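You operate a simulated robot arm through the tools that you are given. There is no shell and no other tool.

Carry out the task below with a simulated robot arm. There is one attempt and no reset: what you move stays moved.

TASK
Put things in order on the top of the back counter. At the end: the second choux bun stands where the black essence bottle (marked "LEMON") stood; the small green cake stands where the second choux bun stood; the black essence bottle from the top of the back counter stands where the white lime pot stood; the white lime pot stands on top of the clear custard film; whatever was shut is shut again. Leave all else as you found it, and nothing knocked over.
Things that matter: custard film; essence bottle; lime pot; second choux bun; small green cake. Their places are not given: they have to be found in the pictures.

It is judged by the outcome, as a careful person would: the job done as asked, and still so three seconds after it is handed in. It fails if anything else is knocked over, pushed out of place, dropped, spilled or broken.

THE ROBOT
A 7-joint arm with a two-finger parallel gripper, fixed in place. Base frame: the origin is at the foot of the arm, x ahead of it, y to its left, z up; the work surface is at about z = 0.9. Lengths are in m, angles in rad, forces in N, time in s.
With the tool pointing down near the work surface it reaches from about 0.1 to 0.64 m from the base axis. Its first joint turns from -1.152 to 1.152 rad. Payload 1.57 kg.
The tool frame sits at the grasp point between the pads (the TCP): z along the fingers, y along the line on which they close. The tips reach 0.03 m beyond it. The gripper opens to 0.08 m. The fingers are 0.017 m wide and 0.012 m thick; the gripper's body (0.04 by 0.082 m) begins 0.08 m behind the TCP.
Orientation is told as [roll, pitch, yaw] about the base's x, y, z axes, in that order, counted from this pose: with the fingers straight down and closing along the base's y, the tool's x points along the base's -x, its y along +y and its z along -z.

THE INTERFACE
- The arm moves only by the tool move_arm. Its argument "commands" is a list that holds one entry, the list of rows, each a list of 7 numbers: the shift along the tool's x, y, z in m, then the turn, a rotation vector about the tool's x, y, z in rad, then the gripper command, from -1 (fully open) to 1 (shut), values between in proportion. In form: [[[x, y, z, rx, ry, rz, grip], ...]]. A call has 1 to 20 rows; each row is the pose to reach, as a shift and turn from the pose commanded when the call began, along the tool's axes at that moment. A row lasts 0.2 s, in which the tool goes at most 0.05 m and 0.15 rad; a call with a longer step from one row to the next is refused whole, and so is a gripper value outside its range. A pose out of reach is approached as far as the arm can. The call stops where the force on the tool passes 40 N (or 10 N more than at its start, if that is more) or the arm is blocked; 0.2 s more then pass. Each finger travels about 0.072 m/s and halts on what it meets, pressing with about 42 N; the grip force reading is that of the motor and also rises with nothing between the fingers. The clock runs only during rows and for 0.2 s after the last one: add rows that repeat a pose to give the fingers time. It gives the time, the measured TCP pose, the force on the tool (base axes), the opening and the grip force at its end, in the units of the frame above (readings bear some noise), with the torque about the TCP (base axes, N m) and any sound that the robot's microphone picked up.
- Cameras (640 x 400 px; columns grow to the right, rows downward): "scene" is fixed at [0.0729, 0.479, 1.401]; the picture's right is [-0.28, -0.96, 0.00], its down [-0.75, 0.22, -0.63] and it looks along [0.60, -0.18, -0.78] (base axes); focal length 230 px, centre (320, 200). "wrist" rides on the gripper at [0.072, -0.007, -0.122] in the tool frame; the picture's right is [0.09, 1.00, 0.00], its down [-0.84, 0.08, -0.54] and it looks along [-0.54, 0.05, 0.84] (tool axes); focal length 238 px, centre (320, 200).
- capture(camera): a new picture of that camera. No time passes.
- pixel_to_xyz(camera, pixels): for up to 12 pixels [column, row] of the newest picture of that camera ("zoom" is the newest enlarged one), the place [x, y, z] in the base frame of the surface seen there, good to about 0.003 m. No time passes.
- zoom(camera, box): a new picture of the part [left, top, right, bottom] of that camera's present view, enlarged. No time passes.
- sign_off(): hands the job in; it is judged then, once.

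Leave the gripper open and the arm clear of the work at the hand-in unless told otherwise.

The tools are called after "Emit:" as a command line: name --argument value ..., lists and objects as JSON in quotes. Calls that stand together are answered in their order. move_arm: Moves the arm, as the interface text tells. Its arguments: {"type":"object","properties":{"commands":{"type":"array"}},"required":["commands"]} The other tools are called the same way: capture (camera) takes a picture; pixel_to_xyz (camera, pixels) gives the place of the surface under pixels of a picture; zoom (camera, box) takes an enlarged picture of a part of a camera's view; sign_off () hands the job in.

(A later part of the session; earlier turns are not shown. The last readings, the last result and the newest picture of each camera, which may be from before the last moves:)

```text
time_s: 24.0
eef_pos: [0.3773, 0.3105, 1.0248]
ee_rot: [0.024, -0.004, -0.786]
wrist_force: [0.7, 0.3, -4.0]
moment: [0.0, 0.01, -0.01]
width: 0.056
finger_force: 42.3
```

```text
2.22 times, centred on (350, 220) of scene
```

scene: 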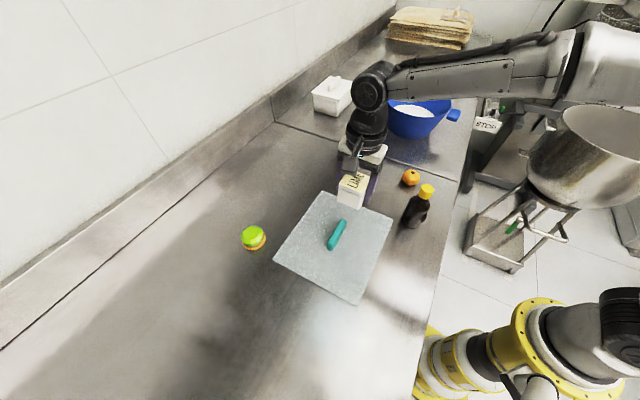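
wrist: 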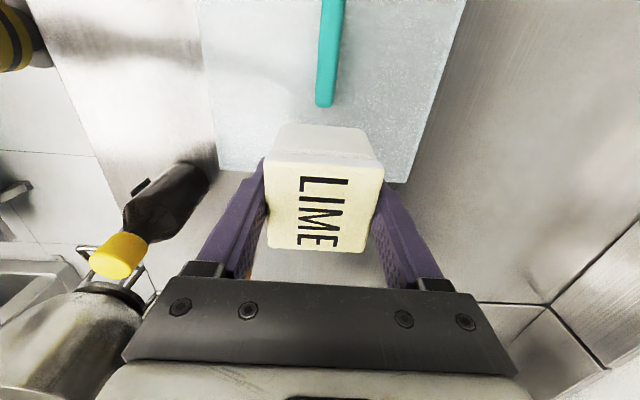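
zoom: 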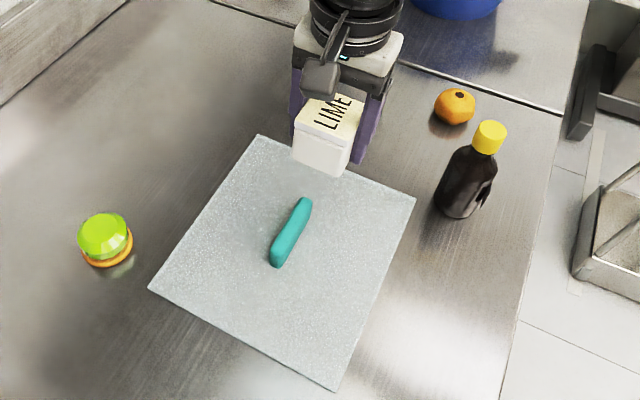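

The pot is still held, with its lid on. The film moved only about 3–4 mm, and nothing else moved. The tool is tilted by 0.024 rad, so I'll level it while moving 3 cm up, then measure the handle's end again.

Emit:
move_arm --commands '[[[0, 0, -0.015, 0.012, 0.002, 0, 1], [0, 0, -0.03, 0.024, 0.004, 0, 1], [0, 0, -0.03, 0.024, 0.004, 0, 1]]]'

Emit:
capture --camera "wrist"

Emit:
zoom --camera "wrist" --box '[190, 0, 470, 190]'

Emit:
pixel_to_xyz --camera "scene" --pixels '[[325, 193], [393, 217], [356, 301], [276, 259], [340, 223], [329, 248], [335, 236]]'

```text
time_s: 24.8
eef_pos: [0.3782, 0.3085, 1.054]
ee_rot: [0.0, 0.003, -0.784]
wrist_force: [0.4, -0.2, -3.3]
moment: [-0.01, 0.03, 0.02]
width: 0.056
finger_force: 41.7
```

```text
taken
```

wrist: 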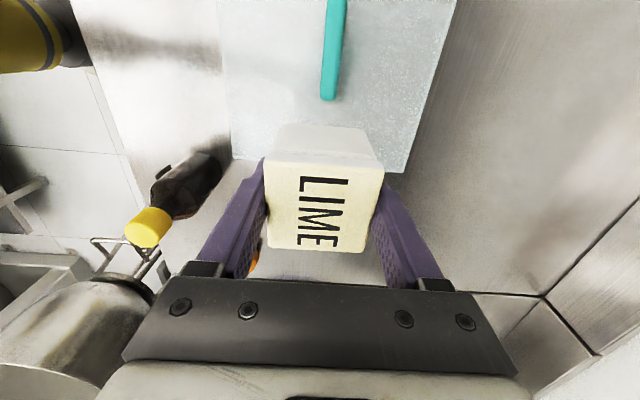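

```text
2.11 times, centred on (330, 95) of wrist
```

zoom: 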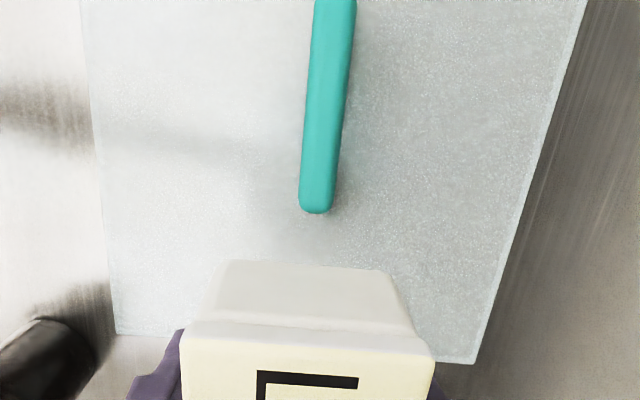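

```text
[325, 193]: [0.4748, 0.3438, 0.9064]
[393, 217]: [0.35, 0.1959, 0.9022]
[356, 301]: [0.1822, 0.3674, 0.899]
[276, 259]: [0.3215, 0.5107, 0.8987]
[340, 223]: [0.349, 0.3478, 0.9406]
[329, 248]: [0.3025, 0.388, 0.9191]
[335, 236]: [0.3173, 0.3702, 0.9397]
```

The tool is level again. I'll read the handle's end, the film's right-hand edge and the pot's lower edge from the enlarged picture.

Emit:
pixel_to_xyz --camera "zoom" --pixels '[[315, 208], [316, 200], [317, 190], [328, 120], [117, 333], [475, 360], [200, 325], [410, 335], [235, 265], [380, 272], [300, 268], [500, 100]]'

```text
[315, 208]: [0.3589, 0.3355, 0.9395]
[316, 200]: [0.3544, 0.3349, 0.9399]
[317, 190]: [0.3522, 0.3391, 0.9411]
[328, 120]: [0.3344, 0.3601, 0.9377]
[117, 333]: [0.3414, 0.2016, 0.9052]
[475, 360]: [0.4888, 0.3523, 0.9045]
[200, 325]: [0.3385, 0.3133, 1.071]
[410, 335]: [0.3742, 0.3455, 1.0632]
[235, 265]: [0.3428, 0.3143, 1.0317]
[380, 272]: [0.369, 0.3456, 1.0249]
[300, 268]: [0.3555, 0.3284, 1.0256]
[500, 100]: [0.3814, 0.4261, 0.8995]
```

The handle end is at s≈0.017 (s being the coordinate along the handle) and the film edge at s≈0.098. The pot spans about 0.056 m and currently overlaps the handle end. Moving 14 mm further along tool -x puts it mid-gap, with about 12 mm free on each side. I'll shift, then lower in fine steps.

Emit:
move_arm --commands '[[[-0.007, 0, 0, 0, 0, 0, 1], [-0.014, 0, 0, 0, 0, 0, 1], [-0.014, 0, 0.03, 0, 0, 0, 1], [-0.014, 0, 0.06, 0, 0, 0, 1], [-0.014, 0, 0.08, 0, 0, 0, 1], [-0.014, 0, 0.093, 0, 0, 0, 1], [-0.014, 0, 0.1, 0, 0, 0, 1], [-0.014, 0, 0.1, 0, 0, 0, 1]]]'

Emit:
capture --camera "wrist"

Emit:
zoom --camera "scene" --box '[290, 150, 430, 270]'

```text
time_s: 26.6
eef_pos: [0.3878, 0.2998, 0.9539]
ee_rot: [-0.001, 0.0, -0.785]
wrist_force: [0.1, 0.4, -3.4]
moment: [-0.02, 0.02, -0.02]
width: 0.0558
finger_force: 42.3
```

```text
taken
```

wrist: 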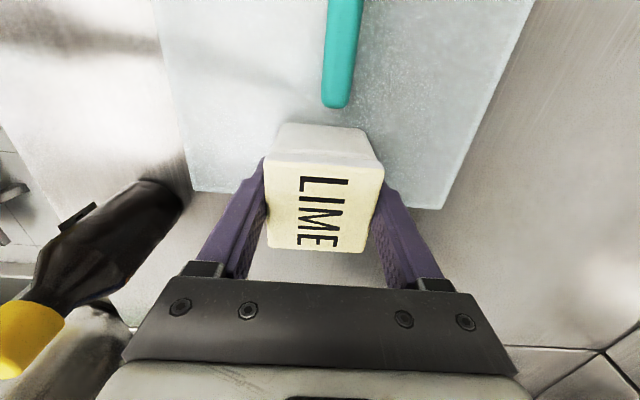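

```text
3.33 times, centred on (360, 210) of scene
```

zoom: 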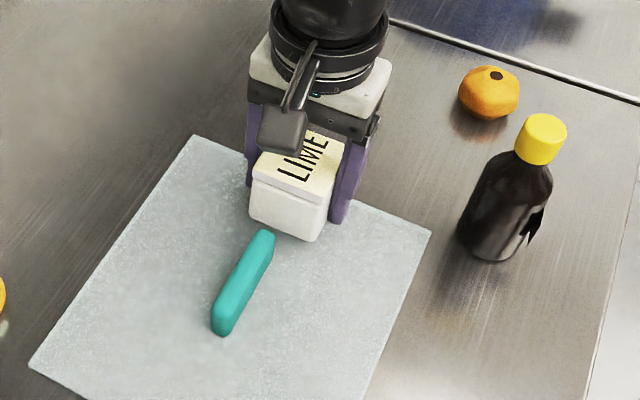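

The pot is now clear of the handle, 11 mm above its expected resting height. I'll lower it 1.5 mm per row to touch.

Emit:
move_arm --commands '[[[0, 0, 0.0015, 0, 0, 0, 1], [0, 0, 0.003, 0, 0, 0, 1], [0, 0, 0.0045, 0, 0, 0, 1], [0, 0, 0.006, 0, 0, 0, 1], [0, 0, 0.0075, 0, 0, 0, 1], [0, 0, 0.009, 0, 0, 0, 1], [0, 0, 0.01, 0, 0, 0, 1], [0, 0, 0.01, 0, 0, 0, 1]]]'

```text
time_s: 28.4
eef_pos: [0.3882, 0.2986, 0.9424]
ee_rot: [0.0, 0.003, -0.786]
wrist_force: [-0.2, 0.4, -3.9]
moment: [0.01, -0.01, 0.0]
width: 0.0557
finger_force: 42.4
```

There's no contact yet at 0.9424. I'll continue 1 mm at a time.

Emit:
move_arm --commands '[[[0, 0, 0.001, 0, 0, 0, 1], [0, 0, 0.002, 0, 0, 0, 1], [0, 0, 0.002, 0, 0, 0, 1]]]'

```text
time_s: 29.2
eef_pos: [0.389, 0.2996, 0.944]
ee_rot: [0.001, 0.0, -0.785]
wrist_force: [-1.2, -2.2, 6.6]
moment: [-0.34, -0.07, -0.07]
width: 0.0558
finger_force: 41.9
```

It's in contact, with 6.6 N pushing up. I'll open the fingers and rise straight up.

Emit:
move_arm --commands '[[[0, 0, 0.001, 0, 0, 0, -0.5], [0, 0, 0.001, 0, 0, 0, -0.8], [0, 0, 0.001, 0, 0, 0, -1], [0, 0, 0.001, 0, 0, 0, -1], [0, 0, -0.03, 0, 0, 0, -1], [0, 0, -0.07, 0, 0, 0, -1], [0, 0, -0.11, 0, 0, 0, -1], [0, 0, -0.13, 0, 0, 0, -1], [0, 0, -0.13, 0, 0, 0, -1]]]'

Emit:
capture --camera "wrist"

Emit:
capture --camera "scene"

Emit:
zoom --camera "scene" --box '[260, 130, 440, 310]'

```text
time_s: 31.2
eef_pos: [0.3869, 0.2989, 1.072]
ee_rot: [-0.001, 0.002, -0.787]
wrist_force: [-0.5, 0.0, -0.5]
moment: [0.06, -0.02, 0.02]
width: 0.08
finger_force: 0.1
```

```text
taken
```

wrist: 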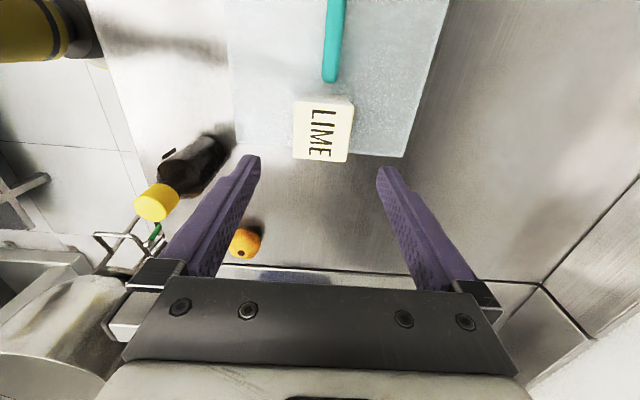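

```text
taken
```

scene: 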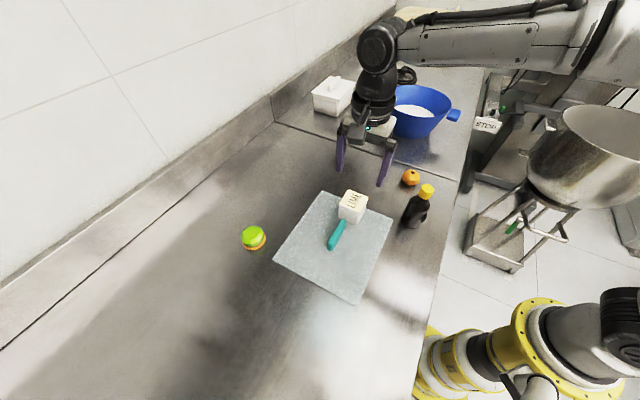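

```text
2.22 times, centred on (350, 220) of scene
```

zoom: 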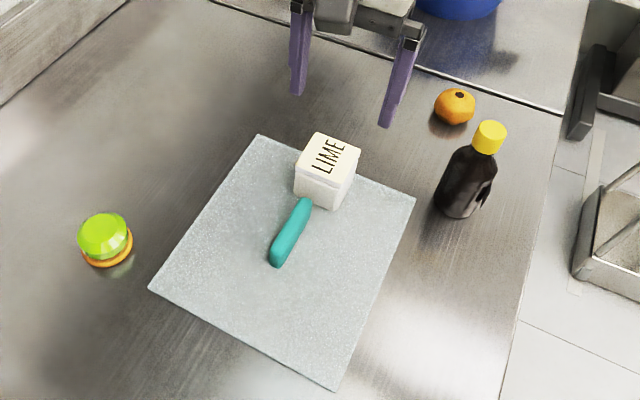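

The pot stands upright on the film, clear of the handle. Now the bottle: a dark flap, perhaps its label, sticks out on the side toward the robot. I'll turn the gripper to yaw +45° and look at the bottle from the robot's side before choosing a grasp.

Emit:
move_arm --commands '[[[0, 0, -0.04, 0, 0, -0.13, -1], [-0.004, -0.022, -0.05, 0, 0, -0.26, -1], [-0.008, -0.044, -0.05, 0, 0, -0.39, -1], [-0.012, -0.066, -0.05, 0, 0, -0.52, -1], [-0.016, -0.088, -0.05, 0, 0, -0.65, -1], [-0.02, -0.11, -0.05, 0, 0, -0.78, -1], [-0.025, -0.132, -0.05, 0, 0, -0.91, -1], [-0.03, -0.154, -0.05, 0, 0, -1.04, -1], [-0.035, -0.176, -0.05, 0, 0, -1.17, -1], [-0.04, -0.198, -0.05, 0, 0, -1.3, -1], [-0.044, -0.22, -0.05, 0, 0, -1.43, -1], [-0.0477, -0.241, -0.05, 0, 0, -1.57, -1], [-0.0477, -0.241, -0.05, 0, 0, -1.57, -1]]]'

Emit:
capture --camera "wrist"

Emit:
capture --camera "scene"

```text
time_s: 34.0
eef_pos: [0.2531, 0.0943, 1.1203]
ee_rot: [0.002, -0.001, 0.787]
wrist_force: [-0.6, 0.5, -0.1]
moment: [-0.03, 0.02, 0.01]
width: 0.08
finger_force: 0.0
```

```text
taken
```

wrist: 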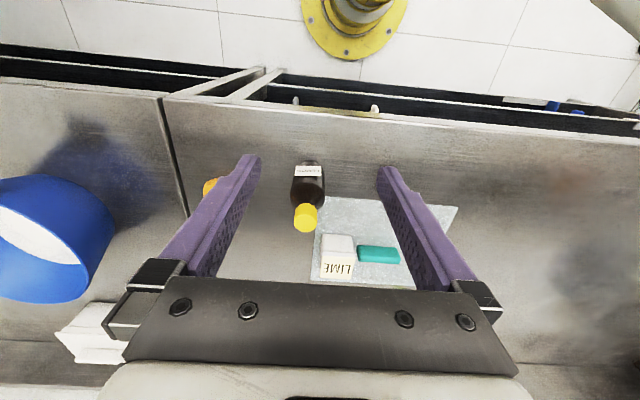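

```text
taken
```

scene: 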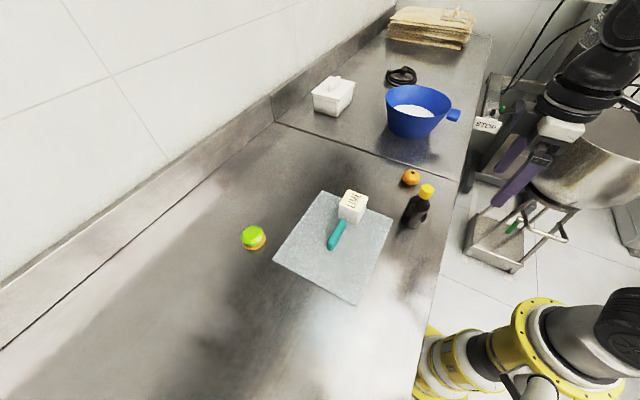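

I can see a label on the near side of the bottle. I'll zoom in on it from both cameras.

Emit:
zoom --camera "wrist" --box '[270, 140, 350, 240]'

Emit:
zoom --camera "wrist" --box '[160, 60, 480, 260]'

Emit:
zoom --camera "scene" --box '[395, 160, 445, 235]'

Emit:
pixel_to_xyz --camera "wrist" --pixels '[[306, 220], [308, 172], [308, 190], [295, 185], [322, 185], [308, 162], [305, 210]]'

```text
4.00 times, centred on (310, 190) of wrist
```

zoom: 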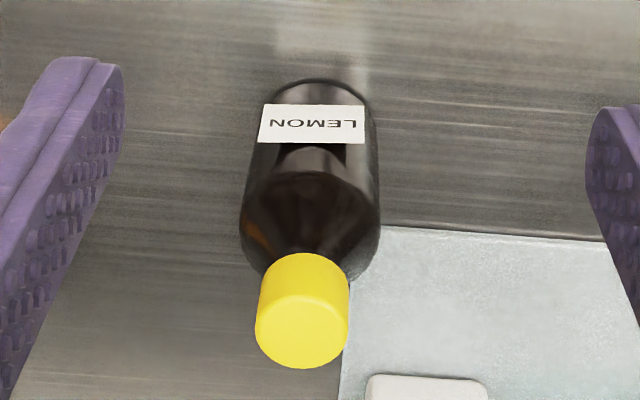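

```text
2.00 times, centred on (320, 160) of wrist
```

zoom: 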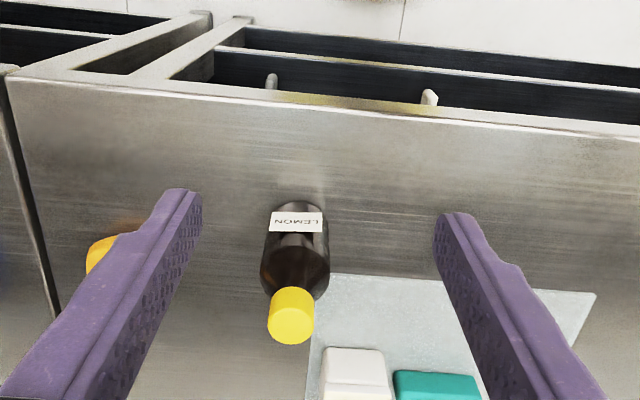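

```text
5.33 times, centred on (420, 198) of scene
```

zoom: 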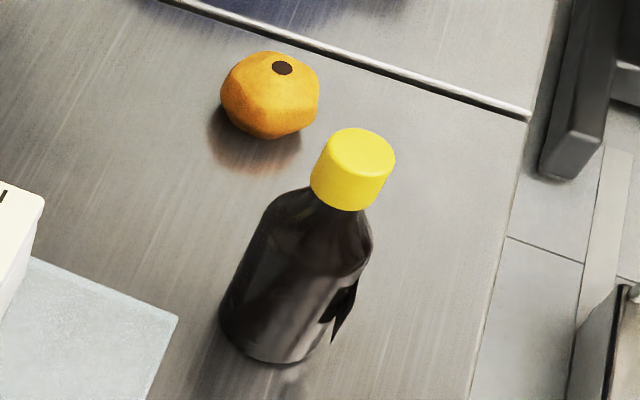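

```text
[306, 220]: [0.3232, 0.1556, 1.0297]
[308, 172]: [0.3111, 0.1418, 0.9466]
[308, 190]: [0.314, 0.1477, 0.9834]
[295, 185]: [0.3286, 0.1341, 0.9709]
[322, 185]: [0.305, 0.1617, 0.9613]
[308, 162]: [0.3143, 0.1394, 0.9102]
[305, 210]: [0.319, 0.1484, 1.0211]
```

The label reads "LEMON", so this is the right bottle. Below the counter's front edge there are dark gaps and two white knobs, at about (296,100) and (374,108). I'll look at those more closely.

Emit:
zoom --camera "wrist" --box '[160, 50, 480, 150]'

Emit:
zoom --camera "wrist" --box '[270, 80, 400, 140]'

Emit:
pixel_to_xyz --camera "wrist" --pixels '[[296, 102], [374, 108], [335, 112], [335, 104], [250, 80], [250, 92], [350, 85], [210, 95], [335, 118], [520, 100], [600, 115], [335, 92]]'

```text
2.00 times, centred on (320, 100) of wrist
```

zoom: 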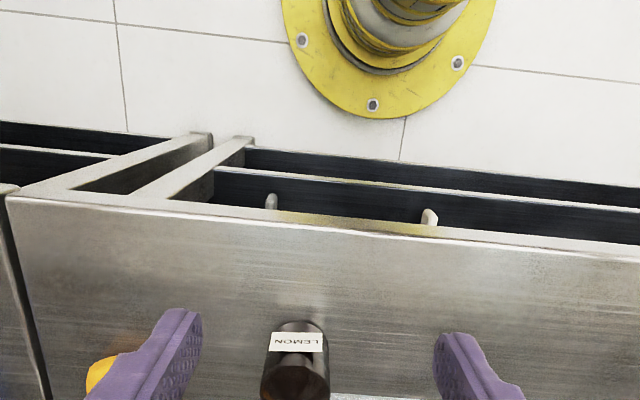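

```text
4.92 times, centred on (335, 110) of wrist
```

zoom: 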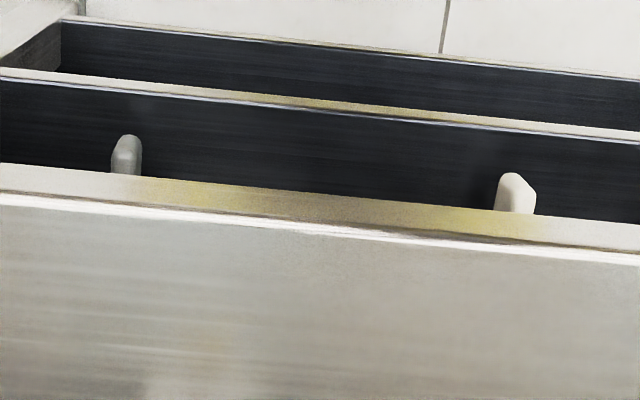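

```text
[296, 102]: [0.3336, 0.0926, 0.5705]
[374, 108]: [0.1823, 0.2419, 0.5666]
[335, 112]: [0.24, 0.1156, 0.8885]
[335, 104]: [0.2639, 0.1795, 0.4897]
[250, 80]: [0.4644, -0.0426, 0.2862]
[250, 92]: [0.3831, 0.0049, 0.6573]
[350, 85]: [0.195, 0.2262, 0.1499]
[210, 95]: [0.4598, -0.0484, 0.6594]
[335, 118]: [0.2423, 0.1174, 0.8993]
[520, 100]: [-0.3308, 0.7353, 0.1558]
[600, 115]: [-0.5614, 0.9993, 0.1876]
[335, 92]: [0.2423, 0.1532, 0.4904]
```

Those are just parts of the frame under the counter (z≈0.5), out of the work area. Back to the bottle: I'll measure the cap and body edges to find its axis.

Emit:
zoom --camera "wrist" --box '[280, 150, 340, 240]'

Emit:
pixel_to_xyz --camera "zoom" --pixels '[[303, 292], [303, 358], [258, 325], [346, 325], [303, 325]]'

Emit:
pixel_to_xyz --camera "scene" --pixels '[[428, 189], [424, 187], [432, 190], [428, 186], [428, 192], [405, 215], [414, 222], [411, 215], [421, 205], [410, 224]]'

```text
4.44 times, centred on (310, 195) of wrist
```

zoom: 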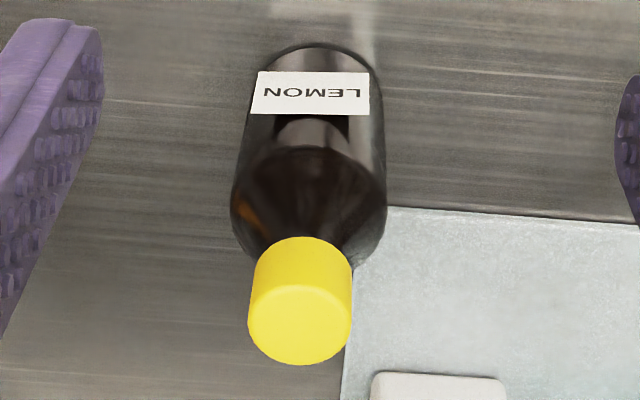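

```text
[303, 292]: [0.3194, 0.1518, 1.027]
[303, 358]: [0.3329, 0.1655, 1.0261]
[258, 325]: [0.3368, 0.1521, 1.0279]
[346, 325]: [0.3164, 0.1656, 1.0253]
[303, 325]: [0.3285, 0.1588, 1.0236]
```

```text
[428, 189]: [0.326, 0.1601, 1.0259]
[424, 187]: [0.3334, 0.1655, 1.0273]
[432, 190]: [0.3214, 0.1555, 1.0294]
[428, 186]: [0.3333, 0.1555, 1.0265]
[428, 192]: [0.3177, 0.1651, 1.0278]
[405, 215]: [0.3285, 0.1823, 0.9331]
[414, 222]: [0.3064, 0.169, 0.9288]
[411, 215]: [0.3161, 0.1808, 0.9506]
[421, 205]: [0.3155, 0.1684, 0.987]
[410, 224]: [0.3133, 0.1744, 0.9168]
```

The bottle axis is at about (0.3265, 0.159), with the cap top at z=1.027 and a body diameter of about 0.047. I'll go directly above it at the present height and check the alignment before coming down.

Emit:
move_arm --commands '[[[-0.03, -0.002, 0, 0, 0, 0, -1], [-0.06, -0.004, 0, 0, 0, 0, -1], [-0.085, -0.006, 0, 0, 0, 0, -1], [-0.0976, -0.0063, 0, 0, 0, 0, -1], [-0.0976, -0.0063, 0, 0, 0, 0, -1]]]'

Emit:
capture --camera "wrist"

Emit:
zoom --camera "scene" --box '[360, 110, 500, 250]'

```text
time_s: 35.2
eef_pos: [0.3241, 0.1591, 1.1208]
ee_rot: [0.001, 0.0, 0.786]
wrist_force: [0.1, 0.4, 0.2]
moment: [0.0, 0.0, 0.04]
width: 0.0801
finger_force: 0.0
```

```text
taken
```

wrist: 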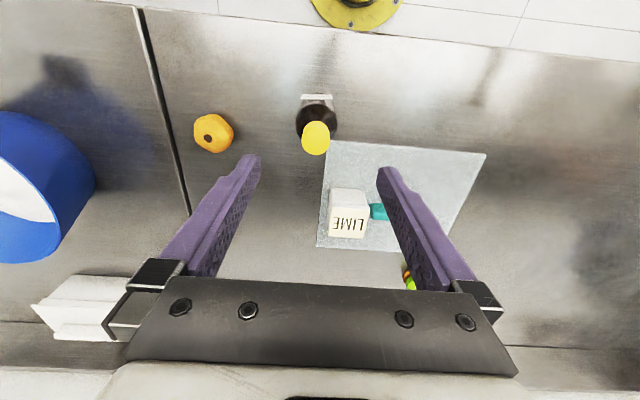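

```text
2.86 times, centred on (430, 180) of scene
```

zoom: 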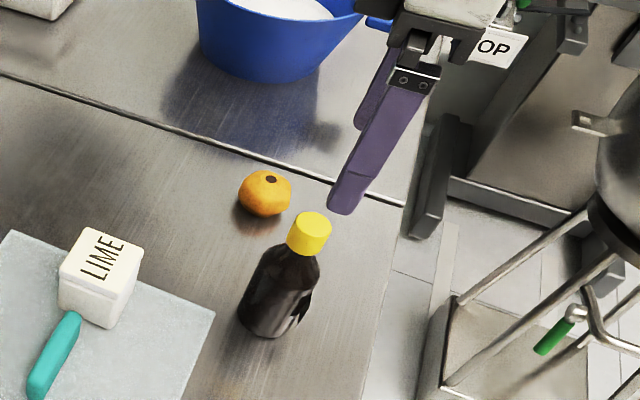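

The gripper is centred over the bottle to within about 2 mm. I'll correct that, descend to TCP z≈0.956 so the palm stays about 8 mm above the cap, and close on the body.

Emit:
move_arm --commands '[[[-0.0017, -0.0017, 0.03, 0, 0, 0, -1], [-0.0017, -0.0017, 0.06, 0, 0, 0, -1], [-0.0017, -0.0017, 0.09, 0, 0, 0, -1], [-0.0017, -0.0017, 0.12, 0, 0, 0, -1], [-0.0017, -0.0017, 0.145, 0, 0, 0, -1], [-0.0017, -0.0017, 0.158, 0, 0, 0, -1], [-0.0017, -0.0017, 0.164, 0, 0, 0, -1], [-0.0017, -0.0017, 0.164, 0, 0, 0, -1], [-0.0017, -0.0017, 0.164, 0, 0, 0, -0.3], [-0.0017, -0.0017, 0.164, 0, 0, 0, 0.2], [-0.0017, -0.0017, 0.164, 0, 0, 0, 1], [-0.0017, -0.0017, 0.164, 0, 0, 0, 1], [-0.0017, -0.0017, 0.164, 0, 0, 0, 1]]]'

Emit:
capture --camera "wrist"

Emit:
zoom --camera "scene" --box '[360, 110, 500, 250]'

```text
time_s: 38.0
eef_pos: [0.3267, 0.1612, 0.9579]
ee_rot: [0.003, 0.002, 0.783]
wrist_force: [-0.5, 0.2, 0.0]
moment: [-0.02, -0.03, -0.03]
width: 0.0467
finger_force: 42.3
```

```text
taken
```

wrist: 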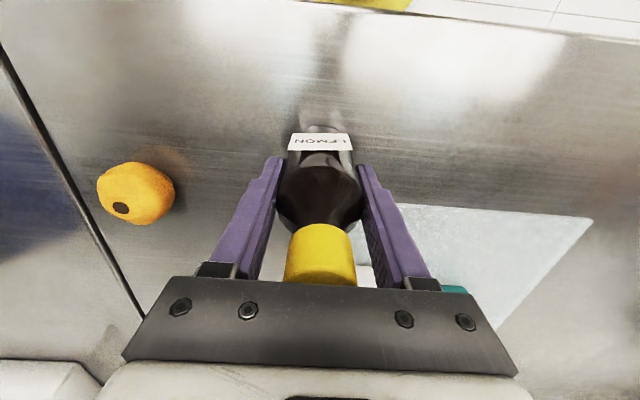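

```text
2.86 times, centred on (430, 180) of scene
```

zoom: 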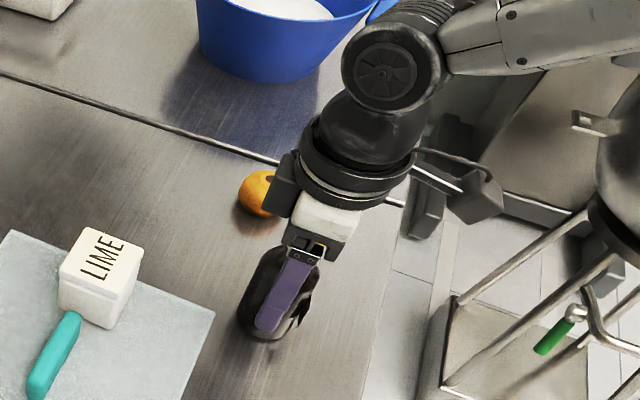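

The bottle is gripped at 0.047 m. I'll lift it straight up 0.09 m and check the grip.

Emit:
move_arm --commands '[[[0, 0, -0.005, 0, 0, 0, 1], [0, 0, -0.015, 0, 0, 0, 1], [0, 0, -0.035, 0, 0, 0, 1], [0, 0, -0.065, 0, 0, 0, 1], [0, 0, -0.09, 0, 0, 0, 1], [0, 0, -0.09, 0, 0, 0, 1]]]'

Emit:
zoom --camera "scene" --box '[360, 90, 500, 250]'

```text
time_s: 39.4
eef_pos: [0.3268, 0.16, 1.0479]
ee_rot: [0.002, 0.001, 0.786]
wrist_force: [0.7, 0.6, -1.2]
moment: [0.02, 0.03, 0.01]
width: 0.0466
finger_force: 42.0
```

```text
2.50 times, centred on (430, 170) of scene
```

zoom: 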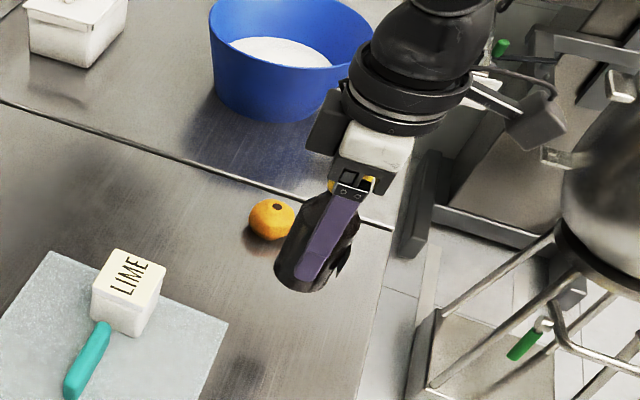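

The bottle is up and held. I'll carry it level to above the pot's old place at (0.540, 0.259). The straight line passes about 0.10 m from both the pot and the bun.

Emit:
move_arm --commands '[[[-0.03, -0.011, 0, 0, 0, 0, 1], [-0.065, -0.0238, 0, 0, 0, 0, 1], [-0.1, -0.0367, 0, 0, 0, 0, 1], [-0.135, -0.0495, 0, 0, 0, 0, 1], [-0.17, -0.0624, 0, 0, 0, 0, 1], [-0.2, -0.0734, 0, 0, 0, 0, 1], [-0.2207, -0.081, 0, 0, 0, 0, 1], [-0.2207, -0.081, 0, 0, 0, 0, 1]]]'

Emit:
capture --camera "wrist"

Emit:
capture --camera "scene"

```text
time_s: 41.2
eef_pos: [0.5421, 0.2581, 1.0479]
ee_rot: [0.001, 0.001, 0.784]
wrist_force: [-1.0, 0.2, -1.5]
moment: [-0.01, -0.01, 0.01]
width: 0.0466
finger_force: 42.2
```

```text
taken
```

wrist: 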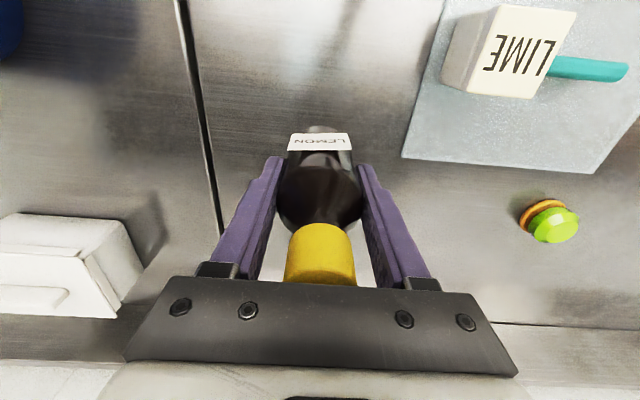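

```text
taken
```

scene: 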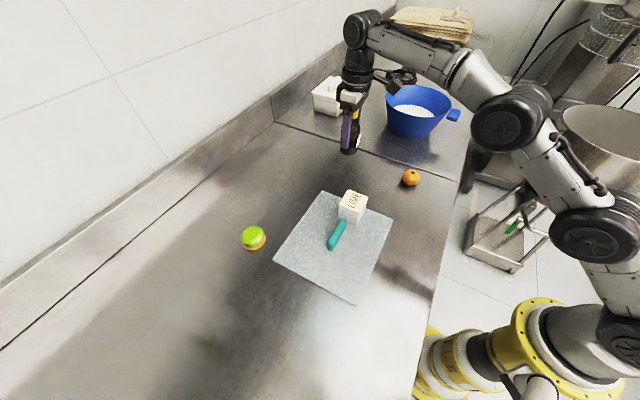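

The bottle is over the pot's old spot. I'll lower it, finishing with small steps until it touches.

Emit:
move_arm --commands '[[[0.001, 0.001, 0.03, 0, 0, 0, 1], [0.001, 0.001, 0.06, 0, 0, 0, 1], [0.001, 0.001, 0.078, 0, 0, 0, 1], [0.001, 0.001, 0.084, 0, 0, 0, 1], [0.001, 0.001, 0.0865, 0, 0, 0, 1], [0.001, 0.001, 0.088, 0, 0, 0, 1], [0.001, 0.001, 0.0895, 0, 0, 0, 1], [0.001, 0.001, 0.0905, 0, 0, 0, 1], [0.001, 0.001, 0.0905, 0, 0, 0, 1]]]'

```text
time_s: 43.2
eef_pos: [0.5388, 0.2587, 0.9584]
ee_rot: [0.002, -0.002, 0.786]
wrist_force: [-0.9, -0.8, 5.5]
moment: [-0.2, 0.13, -0.07]
width: 0.0464
finger_force: 42.0
```

It touches the counter with 5.5 N up. I'll open and rise straight up above the cap.

Emit:
move_arm --commands '[[[0, 0, -0.0005, 0, 0, 0, 0], [0, 0, -0.0005, 0, 0, 0, -0.5], [0, 0, -0.0005, 0, 0, 0, -1], [0, 0, -0.0005, 0, 0, 0, -1], [0, 0, -0.0005, 0, 0, 0, -1], [0, 0, -0.03, 0, 0, 0, -1], [0, 0, -0.07, 0, 0, 0, -1], [0, 0, -0.11, 0, 0, 0, -1], [0, 0, -0.15, 0, 0, 0, -1], [0, 0, -0.15, 0, 0, 0, -1]]]'

Emit:
capture --camera "scene"

Emit:
capture --camera "wrist"

Emit:
zoom --camera "scene" --box '[290, 90, 440, 250]'

```text
time_s: 45.4
eef_pos: [0.5301, 0.253, 1.102]
ee_rot: [0.001, -0.001, 0.786]
wrist_force: [-0.4, 0.5, 0.7]
moment: [0.0, 0.0, 0.02]
width: 0.08
finger_force: 0.0
out of reach, approached as far as the arm can: row 9, 10
```

```text
taken
```

scene: 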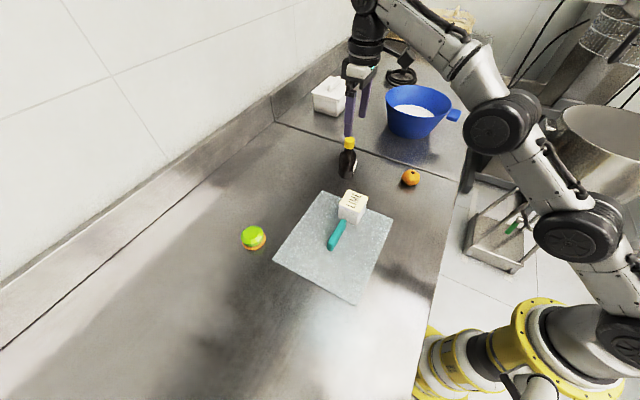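

```text
taken
```

wrist: 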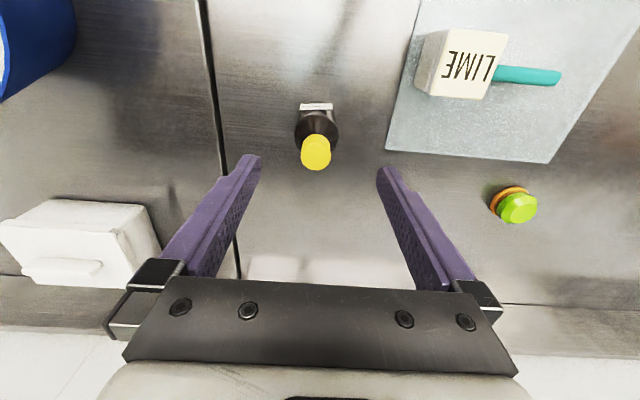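

```text
2.50 times, centred on (365, 170) of scene
```

zoom: 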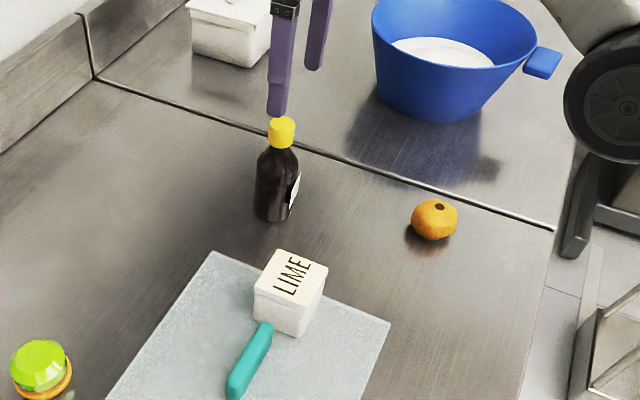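

The bottle stands upright at the pot's old place. The arm is at its reach limit there, but clear of the cap. Next is the bun: I'll move back toward the robot for a close view of it near (0.447, 0.103).

Emit:
move_arm --commands '[[[0.04, -0.007, 0, 0, 0, 0, -1], [0.08, -0.014, 0, 0, 0, 0, -1], [0.12, -0.021, 0, 0, 0, 0, -1], [0.16, -0.029, 0, 0, 0, 0, -1], [0.2, -0.036, 0, 0, 0, 0, -1], [0.235, -0.042, 0, 0, 0, 0, -1], [0.2637, -0.0474, 0, 0, 0, 0, -1], [0.2637, -0.0474, 0, 0, 0, 0, -1]]]'

Emit:
capture --camera "wrist"

Emit:
zoom --camera "scene" --box '[390, 160, 430, 200]'

```text
time_s: 47.2
eef_pos: [0.3778, 0.0325, 1.0995]
ee_rot: [0.001, 0.002, 0.786]
wrist_force: [0.3, -0.8, 0.2]
moment: [0.0, 0.01, 0.02]
width: 0.0797
finger_force: 0.0
```

```text
taken
```

wrist: 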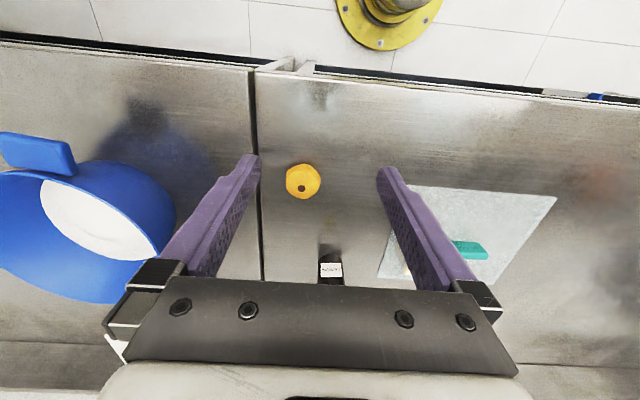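

```text
10.00 times, centred on (410, 180) of scene
```

zoom: 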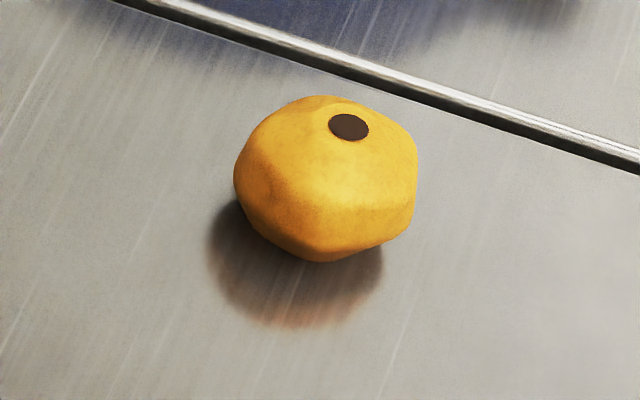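

The bun is a small, slightly faceted golden ball with a dark dot on top. I'll measure its outline and top.

Emit:
zoom --camera "wrist" --box '[275, 150, 335, 210]'

Emit:
pixel_to_xyz --camera "zoom" --pixels '[[320, 250], [325, 335], [225, 220], [500, 220], [320, 120], [330, 200], [400, 290], [240, 290], [250, 150], [420, 160]]'

Emit:
pixel_to_xyz --camera "scene" --pixels '[[413, 173], [411, 178], [403, 178], [418, 178], [410, 184], [406, 172], [417, 172], [410, 171]]'

```text
6.67 times, centred on (305, 180) of wrist
```

zoom: 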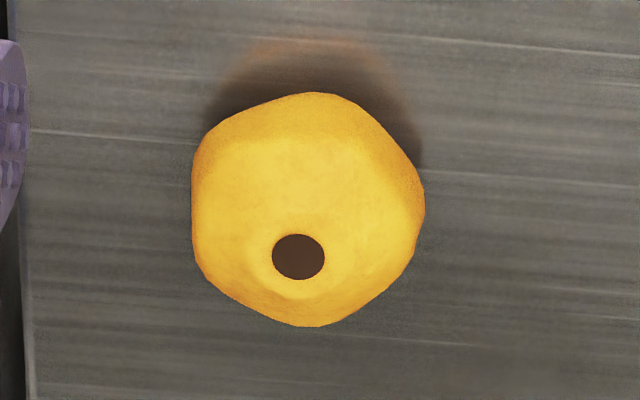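

```text
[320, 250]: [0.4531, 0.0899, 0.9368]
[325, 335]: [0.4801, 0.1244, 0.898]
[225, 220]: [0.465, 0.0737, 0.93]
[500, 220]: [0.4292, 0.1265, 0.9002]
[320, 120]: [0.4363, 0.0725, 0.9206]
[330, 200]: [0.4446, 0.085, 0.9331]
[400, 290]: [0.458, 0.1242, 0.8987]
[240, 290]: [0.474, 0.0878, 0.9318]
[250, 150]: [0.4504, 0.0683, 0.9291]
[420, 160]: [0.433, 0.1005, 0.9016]
```

```text
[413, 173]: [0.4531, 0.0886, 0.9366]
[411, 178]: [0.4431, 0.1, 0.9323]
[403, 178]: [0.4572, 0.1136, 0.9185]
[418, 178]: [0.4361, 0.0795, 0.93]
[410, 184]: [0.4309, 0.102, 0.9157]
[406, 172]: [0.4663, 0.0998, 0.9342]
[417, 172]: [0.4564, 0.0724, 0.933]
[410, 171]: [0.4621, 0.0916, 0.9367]
```

The dark dot is at (0.453, 0.089, 0.937), and both cameras' outlines agree on a centre of about (0.453, 0.089). The bun is about 0.048 wide and 0.037 tall. I'll go above it at z≈1.02 and check the fingers' clearance.

Emit:
move_arm --commands '[[[-0.03, -0.004, 0.01, 0, 0, 0, -1], [-0.06, -0.008, 0.03, 0, 0, 0, -1], [-0.0931, -0.0132, 0.05, 0, 0, 0, -1], [-0.0931, -0.0132, 0.08, 0, 0, 0, -1], [-0.0931, -0.0132, 0.08, 0, 0, 0, -1]]]'

Emit:
capture --camera "wrist"

Emit:
zoom --camera "wrist" --box '[250, 80, 390, 200]'

Emit:
zoom --camera "scene" --box '[360, 110, 480, 230]'

```text
time_s: 48.4
eef_pos: [0.4507, 0.0914, 1.0192]
ee_rot: [0.0, 0.0, 0.786]
wrist_force: [0.3, 0.4, -0.3]
moment: [-0.02, 0.02, -0.02]
width: 0.0798
finger_force: 0.1
```

```text
taken
```

wrist: 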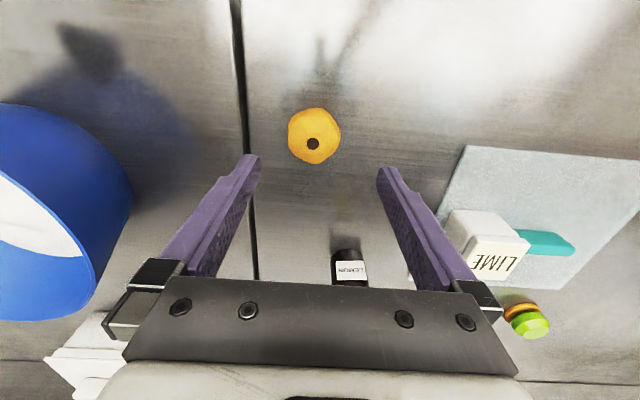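

```text
3.33 times, centred on (320, 140) of wrist
```

zoom: 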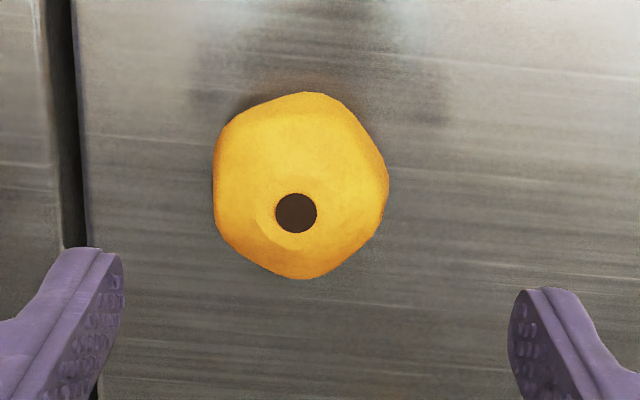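

```text
3.33 times, centred on (420, 170) of scene
```

zoom: 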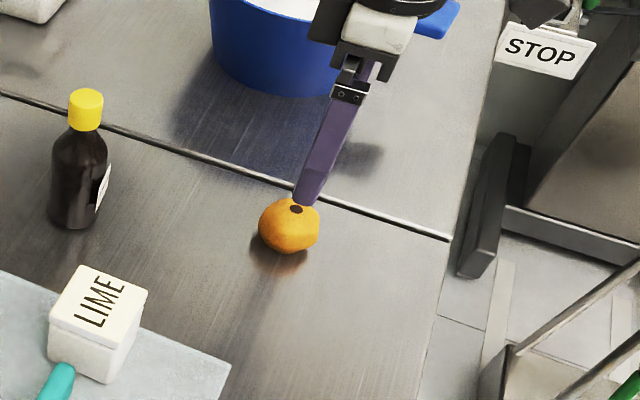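

I'll read the dot and sides of the bun from this closer view.

Emit:
pixel_to_xyz --camera "zoom" --pixels '[[298, 205]]'

Emit:
pixel_to_xyz --camera "wrist" --pixels '[[313, 143], [313, 143], [313, 135], [290, 135], [339, 135], [314, 110], [314, 162], [305, 150], [325, 150]]'

```text
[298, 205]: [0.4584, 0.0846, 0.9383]
```

```text
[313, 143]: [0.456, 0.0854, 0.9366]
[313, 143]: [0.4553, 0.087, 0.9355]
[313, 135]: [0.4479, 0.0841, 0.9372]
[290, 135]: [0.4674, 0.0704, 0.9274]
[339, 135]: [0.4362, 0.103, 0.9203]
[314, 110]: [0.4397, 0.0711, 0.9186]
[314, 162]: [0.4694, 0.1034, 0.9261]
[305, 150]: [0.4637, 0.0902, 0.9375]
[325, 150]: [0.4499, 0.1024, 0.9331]
```

The bun centre is refined to about (0.454, 0.087), so I need 5.5 mm along tool -y. One finger comes down near the counter seam, so I'll check the heights around it first.

Emit:
pixel_to_xyz --camera "wrist" --pixels '[[243, 130], [247, 130], [240, 130], [225, 150], [258, 150], [252, 260], [258, 260], [265, 130], [215, 130]]'

Emit:
zoom --camera "scene" --box '[395, 150, 465, 200]'

```text
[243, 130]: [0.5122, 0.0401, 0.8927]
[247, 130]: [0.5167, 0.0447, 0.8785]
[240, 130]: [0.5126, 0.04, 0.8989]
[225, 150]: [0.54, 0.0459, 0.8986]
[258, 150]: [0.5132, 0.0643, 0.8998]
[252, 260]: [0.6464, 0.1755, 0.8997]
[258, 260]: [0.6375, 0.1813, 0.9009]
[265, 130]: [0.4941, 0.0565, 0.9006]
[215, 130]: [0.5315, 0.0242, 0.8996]
```

```text
8.00 times, centred on (430, 175) of scene
```

zoom: 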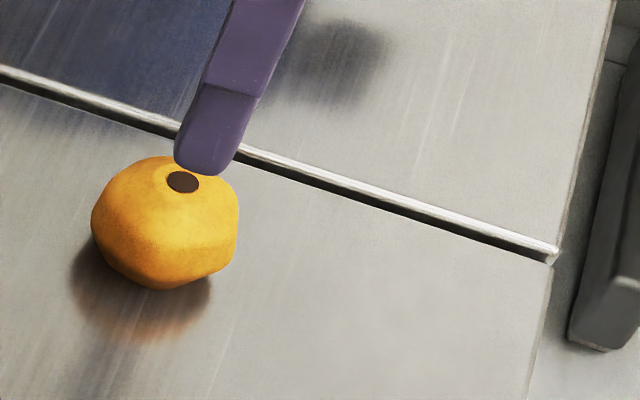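

The seam is just a flat gap, 0.07 m or more from the bun's centre. I'll shift, descend to z≈0.936, and close only to a 0.044 m setting at first so as to press gently.

Emit:
move_arm --commands '[[[0, -0.0055, 0, 0, 0, 0, -1], [0, -0.0055, 0.03, 0, 0, 0, -1], [0, -0.0055, 0.06, 0, 0, 0, -1], [0, -0.0055, 0.078, 0, 0, 0, -1], [0, -0.0055, 0.083, 0, 0, 0, -1], [0, -0.0055, 0.083, 0, 0, 0, -1], [0, -0.0055, 0.083, 0, 0, 0, -0.5], [0, -0.0055, 0.083, 0, 0, 0, -0.25], [0, -0.0055, 0.083, 0, 0, 0, -0.1], [0, -0.0055, 0.083, 0, 0, 0, -0.1], [0, -0.0055, 0.083, 0, 0, 0, -0.1]]]'

Emit:
capture --camera "wrist"

Emit:
zoom --camera "scene" --box '[360, 110, 480, 230]'

```text
time_s: 50.8
eef_pos: [0.4551, 0.0886, 0.9385]
ee_rot: [0.004, 0.0, 0.785]
wrist_force: [0.4, -0.7, 0.3]
moment: [0.0, 0.02, 0.02]
width: 0.0465
finger_force: 1.7
```

```text
taken
```

wrist: 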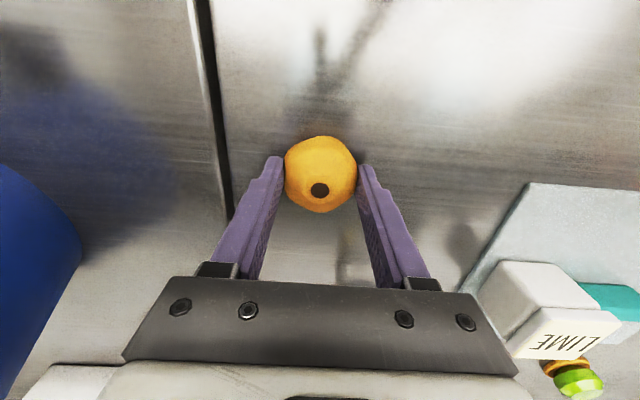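

```text
3.33 times, centred on (420, 170) of scene
```

zoom: 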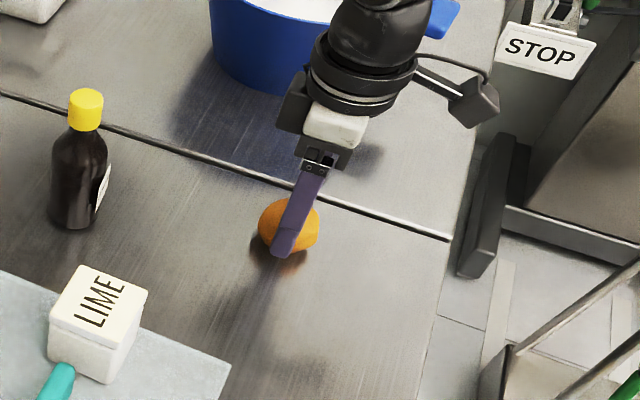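

The fingers touch the bun at 0.0465 m with only 1.7 N, so the squeeze can be graded. I'll tighten moderately to a 0.034 m setting and read it.

Emit:
move_arm --commands '[[[0, 0, 0, 0, 0, 0, 0.05], [0, 0, 0, 0, 0, 0, 0.15], [0, 0, 0, 0, 0, 0, 0.15]]]'

```text
time_s: 51.6
eef_pos: [0.4555, 0.0872, 0.94]
ee_rot: [0.0, 0.001, 0.785]
wrist_force: [0.2, 0.3, 0.9]
moment: [0.02, 0.0, -0.02]
width: 0.0448
finger_force: 42.1
```

The reading went up to 42 N and the bun gave about 1.7 mm. I'll relax it to a 0.043 m setting to keep the bun from being squeezed hard.

Emit:
move_arm --commands '[[[0, 0, 0, 0, 0, 0, -0.06], [0, 0, 0, 0, 0, 0, -0.08], [0, 0, 0, 0, 0, 0, -0.08]]]'

Emit:
capture --camera "wrist"

```text
time_s: 52.4
eef_pos: [0.4542, 0.0878, 0.9383]
ee_rot: [0.001, 0.0, 0.784]
wrist_force: [1.0, 0.2, 0.0]
moment: [0.01, 0.0, 0.0]
width: 0.0445
finger_force: 41.9
```

```text
taken
```

wrist: 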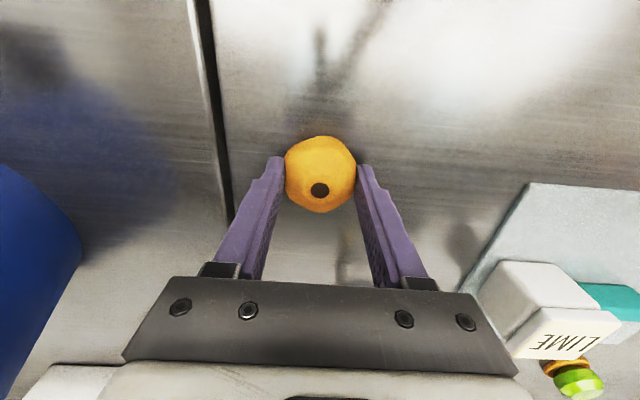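

The grip is steady at 0.0445 m and the bun is firm, not crushing. I'll lift it 0.06 m and carry it to where the bottle stood at (0.3265, 0.159). The way is empty.

Emit:
move_arm --commands '[[[0, 0, -0.005, 0, 0, 0, -0.08], [0, 0, -0.02, 0, 0, 0, -0.08], [0, 0, -0.045, 0, 0, 0, -0.08], [0, 0, -0.06, 0, 0, 0, -0.08], [0.008, 0.028, -0.06, 0, 0, 0, -0.08], [0.016, 0.0565, -0.06, 0, 0, 0, -0.08], [0.024, 0.0848, -0.06, 0, 0, 0, -0.08], [0.032, 0.113, -0.06, 0, 0, 0, -0.08], [0.0397, 0.1413, -0.06, 0, 0, 0, -0.08], [0.0397, 0.1413, -0.06, 0, 0, 0, -0.08]]]'

Emit:
capture --camera "wrist"

Emit:
zoom --camera "scene" --box '[340, 120, 480, 260]'

```text
time_s: 54.6
eef_pos: [0.3283, 0.1593, 0.9991]
ee_rot: [0.002, 0.001, 0.786]
wrist_force: [-0.5, 0.4, -0.2]
moment: [-0.02, -0.01, -0.02]
width: 0.0448
finger_force: 42.0
```

```text
taken
```

wrist: 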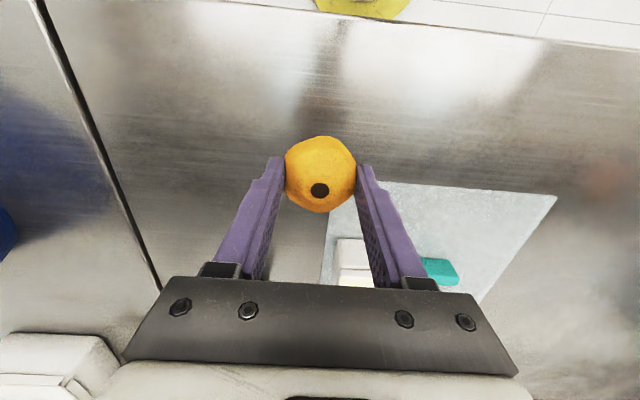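

```text
2.86 times, centred on (410, 190) of scene
```

zoom: 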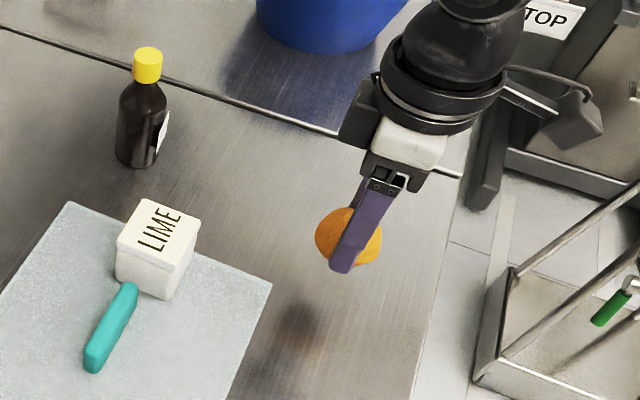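

The bun is held upright. I'll lower it gently and watch for contact.

Emit:
move_arm --commands '[[[0.001, 0.001, 0.025, 0, 0, 0, -0.08], [0.001, 0.001, 0.045, 0, 0, 0, -0.08], [0.001, 0.001, 0.054, 0, 0, 0, -0.08], [0.001, 0.001, 0.057, 0, 0, 0, -0.08], [0.001, 0.001, 0.059, 0, 0, 0, -0.08], [0.001, 0.001, 0.0602, 0, 0, 0, -0.08], [0.001, 0.001, 0.061, 0, 0, 0, -0.08], [0.001, 0.001, 0.061, 0, 0, 0, -0.08]]]'

```text
time_s: 56.4
eef_pos: [0.3261, 0.1588, 0.9382]
ee_rot: [0.001, -0.001, 0.784]
wrist_force: [-2.4, -0.2, 10.6]
moment: [0.0, 0.1, 0.01]
width: 0.0448
finger_force: 42.0
```

It's in contact, with 10.6 N up. I'll ease up half a millimetre, open evenly and rise.

Emit:
move_arm --commands '[[[0, 0, -0.0005, 0, 0, 0, -0.08], [0, 0, -0.0005, 0, 0, 0, -0.16], [0, 0, -0.0005, 0, 0, 0, -0.3], [0, 0, -0.0005, 0, 0, 0, -0.6], [0, 0, -0.0005, 0, 0, 0, -1], [0, 0, -0.0005, 0, 0, 0, -1], [0, 0, -0.03, 0, 0, 0, -1], [0, 0, -0.07, 0, 0, 0, -1], [0, 0, -0.11, 0, 0, 0, -1], [0, 0, -0.14, 0, 0, 0, -1], [0, 0, -0.14, 0, 0, 0, -1]]]'

Emit:
capture --camera "wrist"

Emit:
capture --camera "scene"

Emit:
zoom --camera "scene" --box '[260, 120, 460, 310]'

```text
time_s: 58.8
eef_pos: [0.3253, 0.1596, 1.077]
ee_rot: [0.002, 0.0, 0.784]
wrist_force: [-0.1, 0.3, -0.1]
moment: [0.02, -0.03, -0.04]
width: 0.0799
finger_force: 0.1
```

```text
taken
```

wrist: 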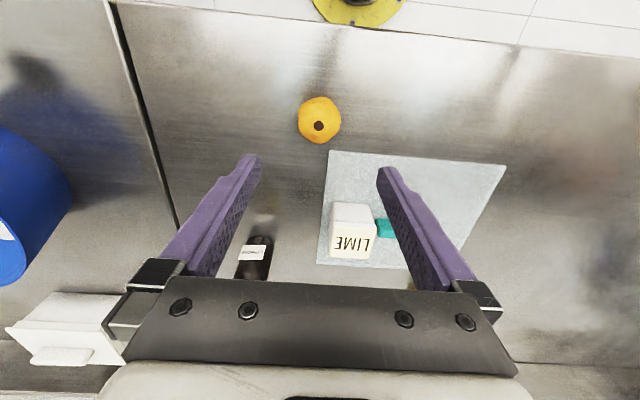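

```text
taken
```

scene: 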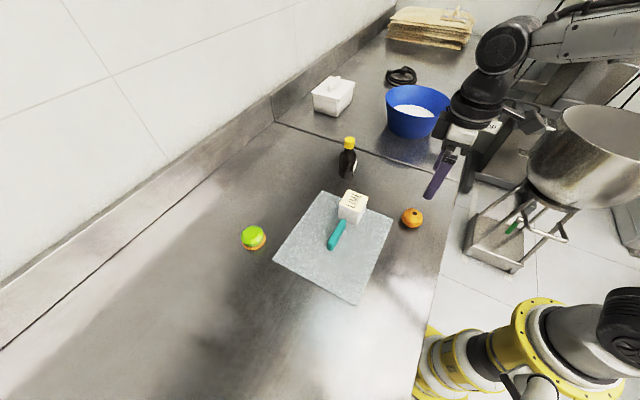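

```text
2.11 times, centred on (360, 215) of scene
```

zoom: 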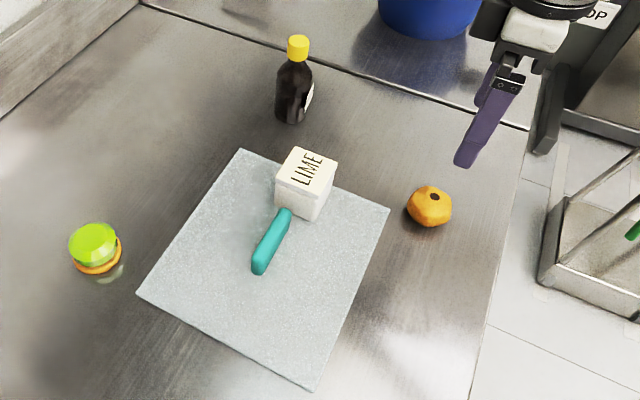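

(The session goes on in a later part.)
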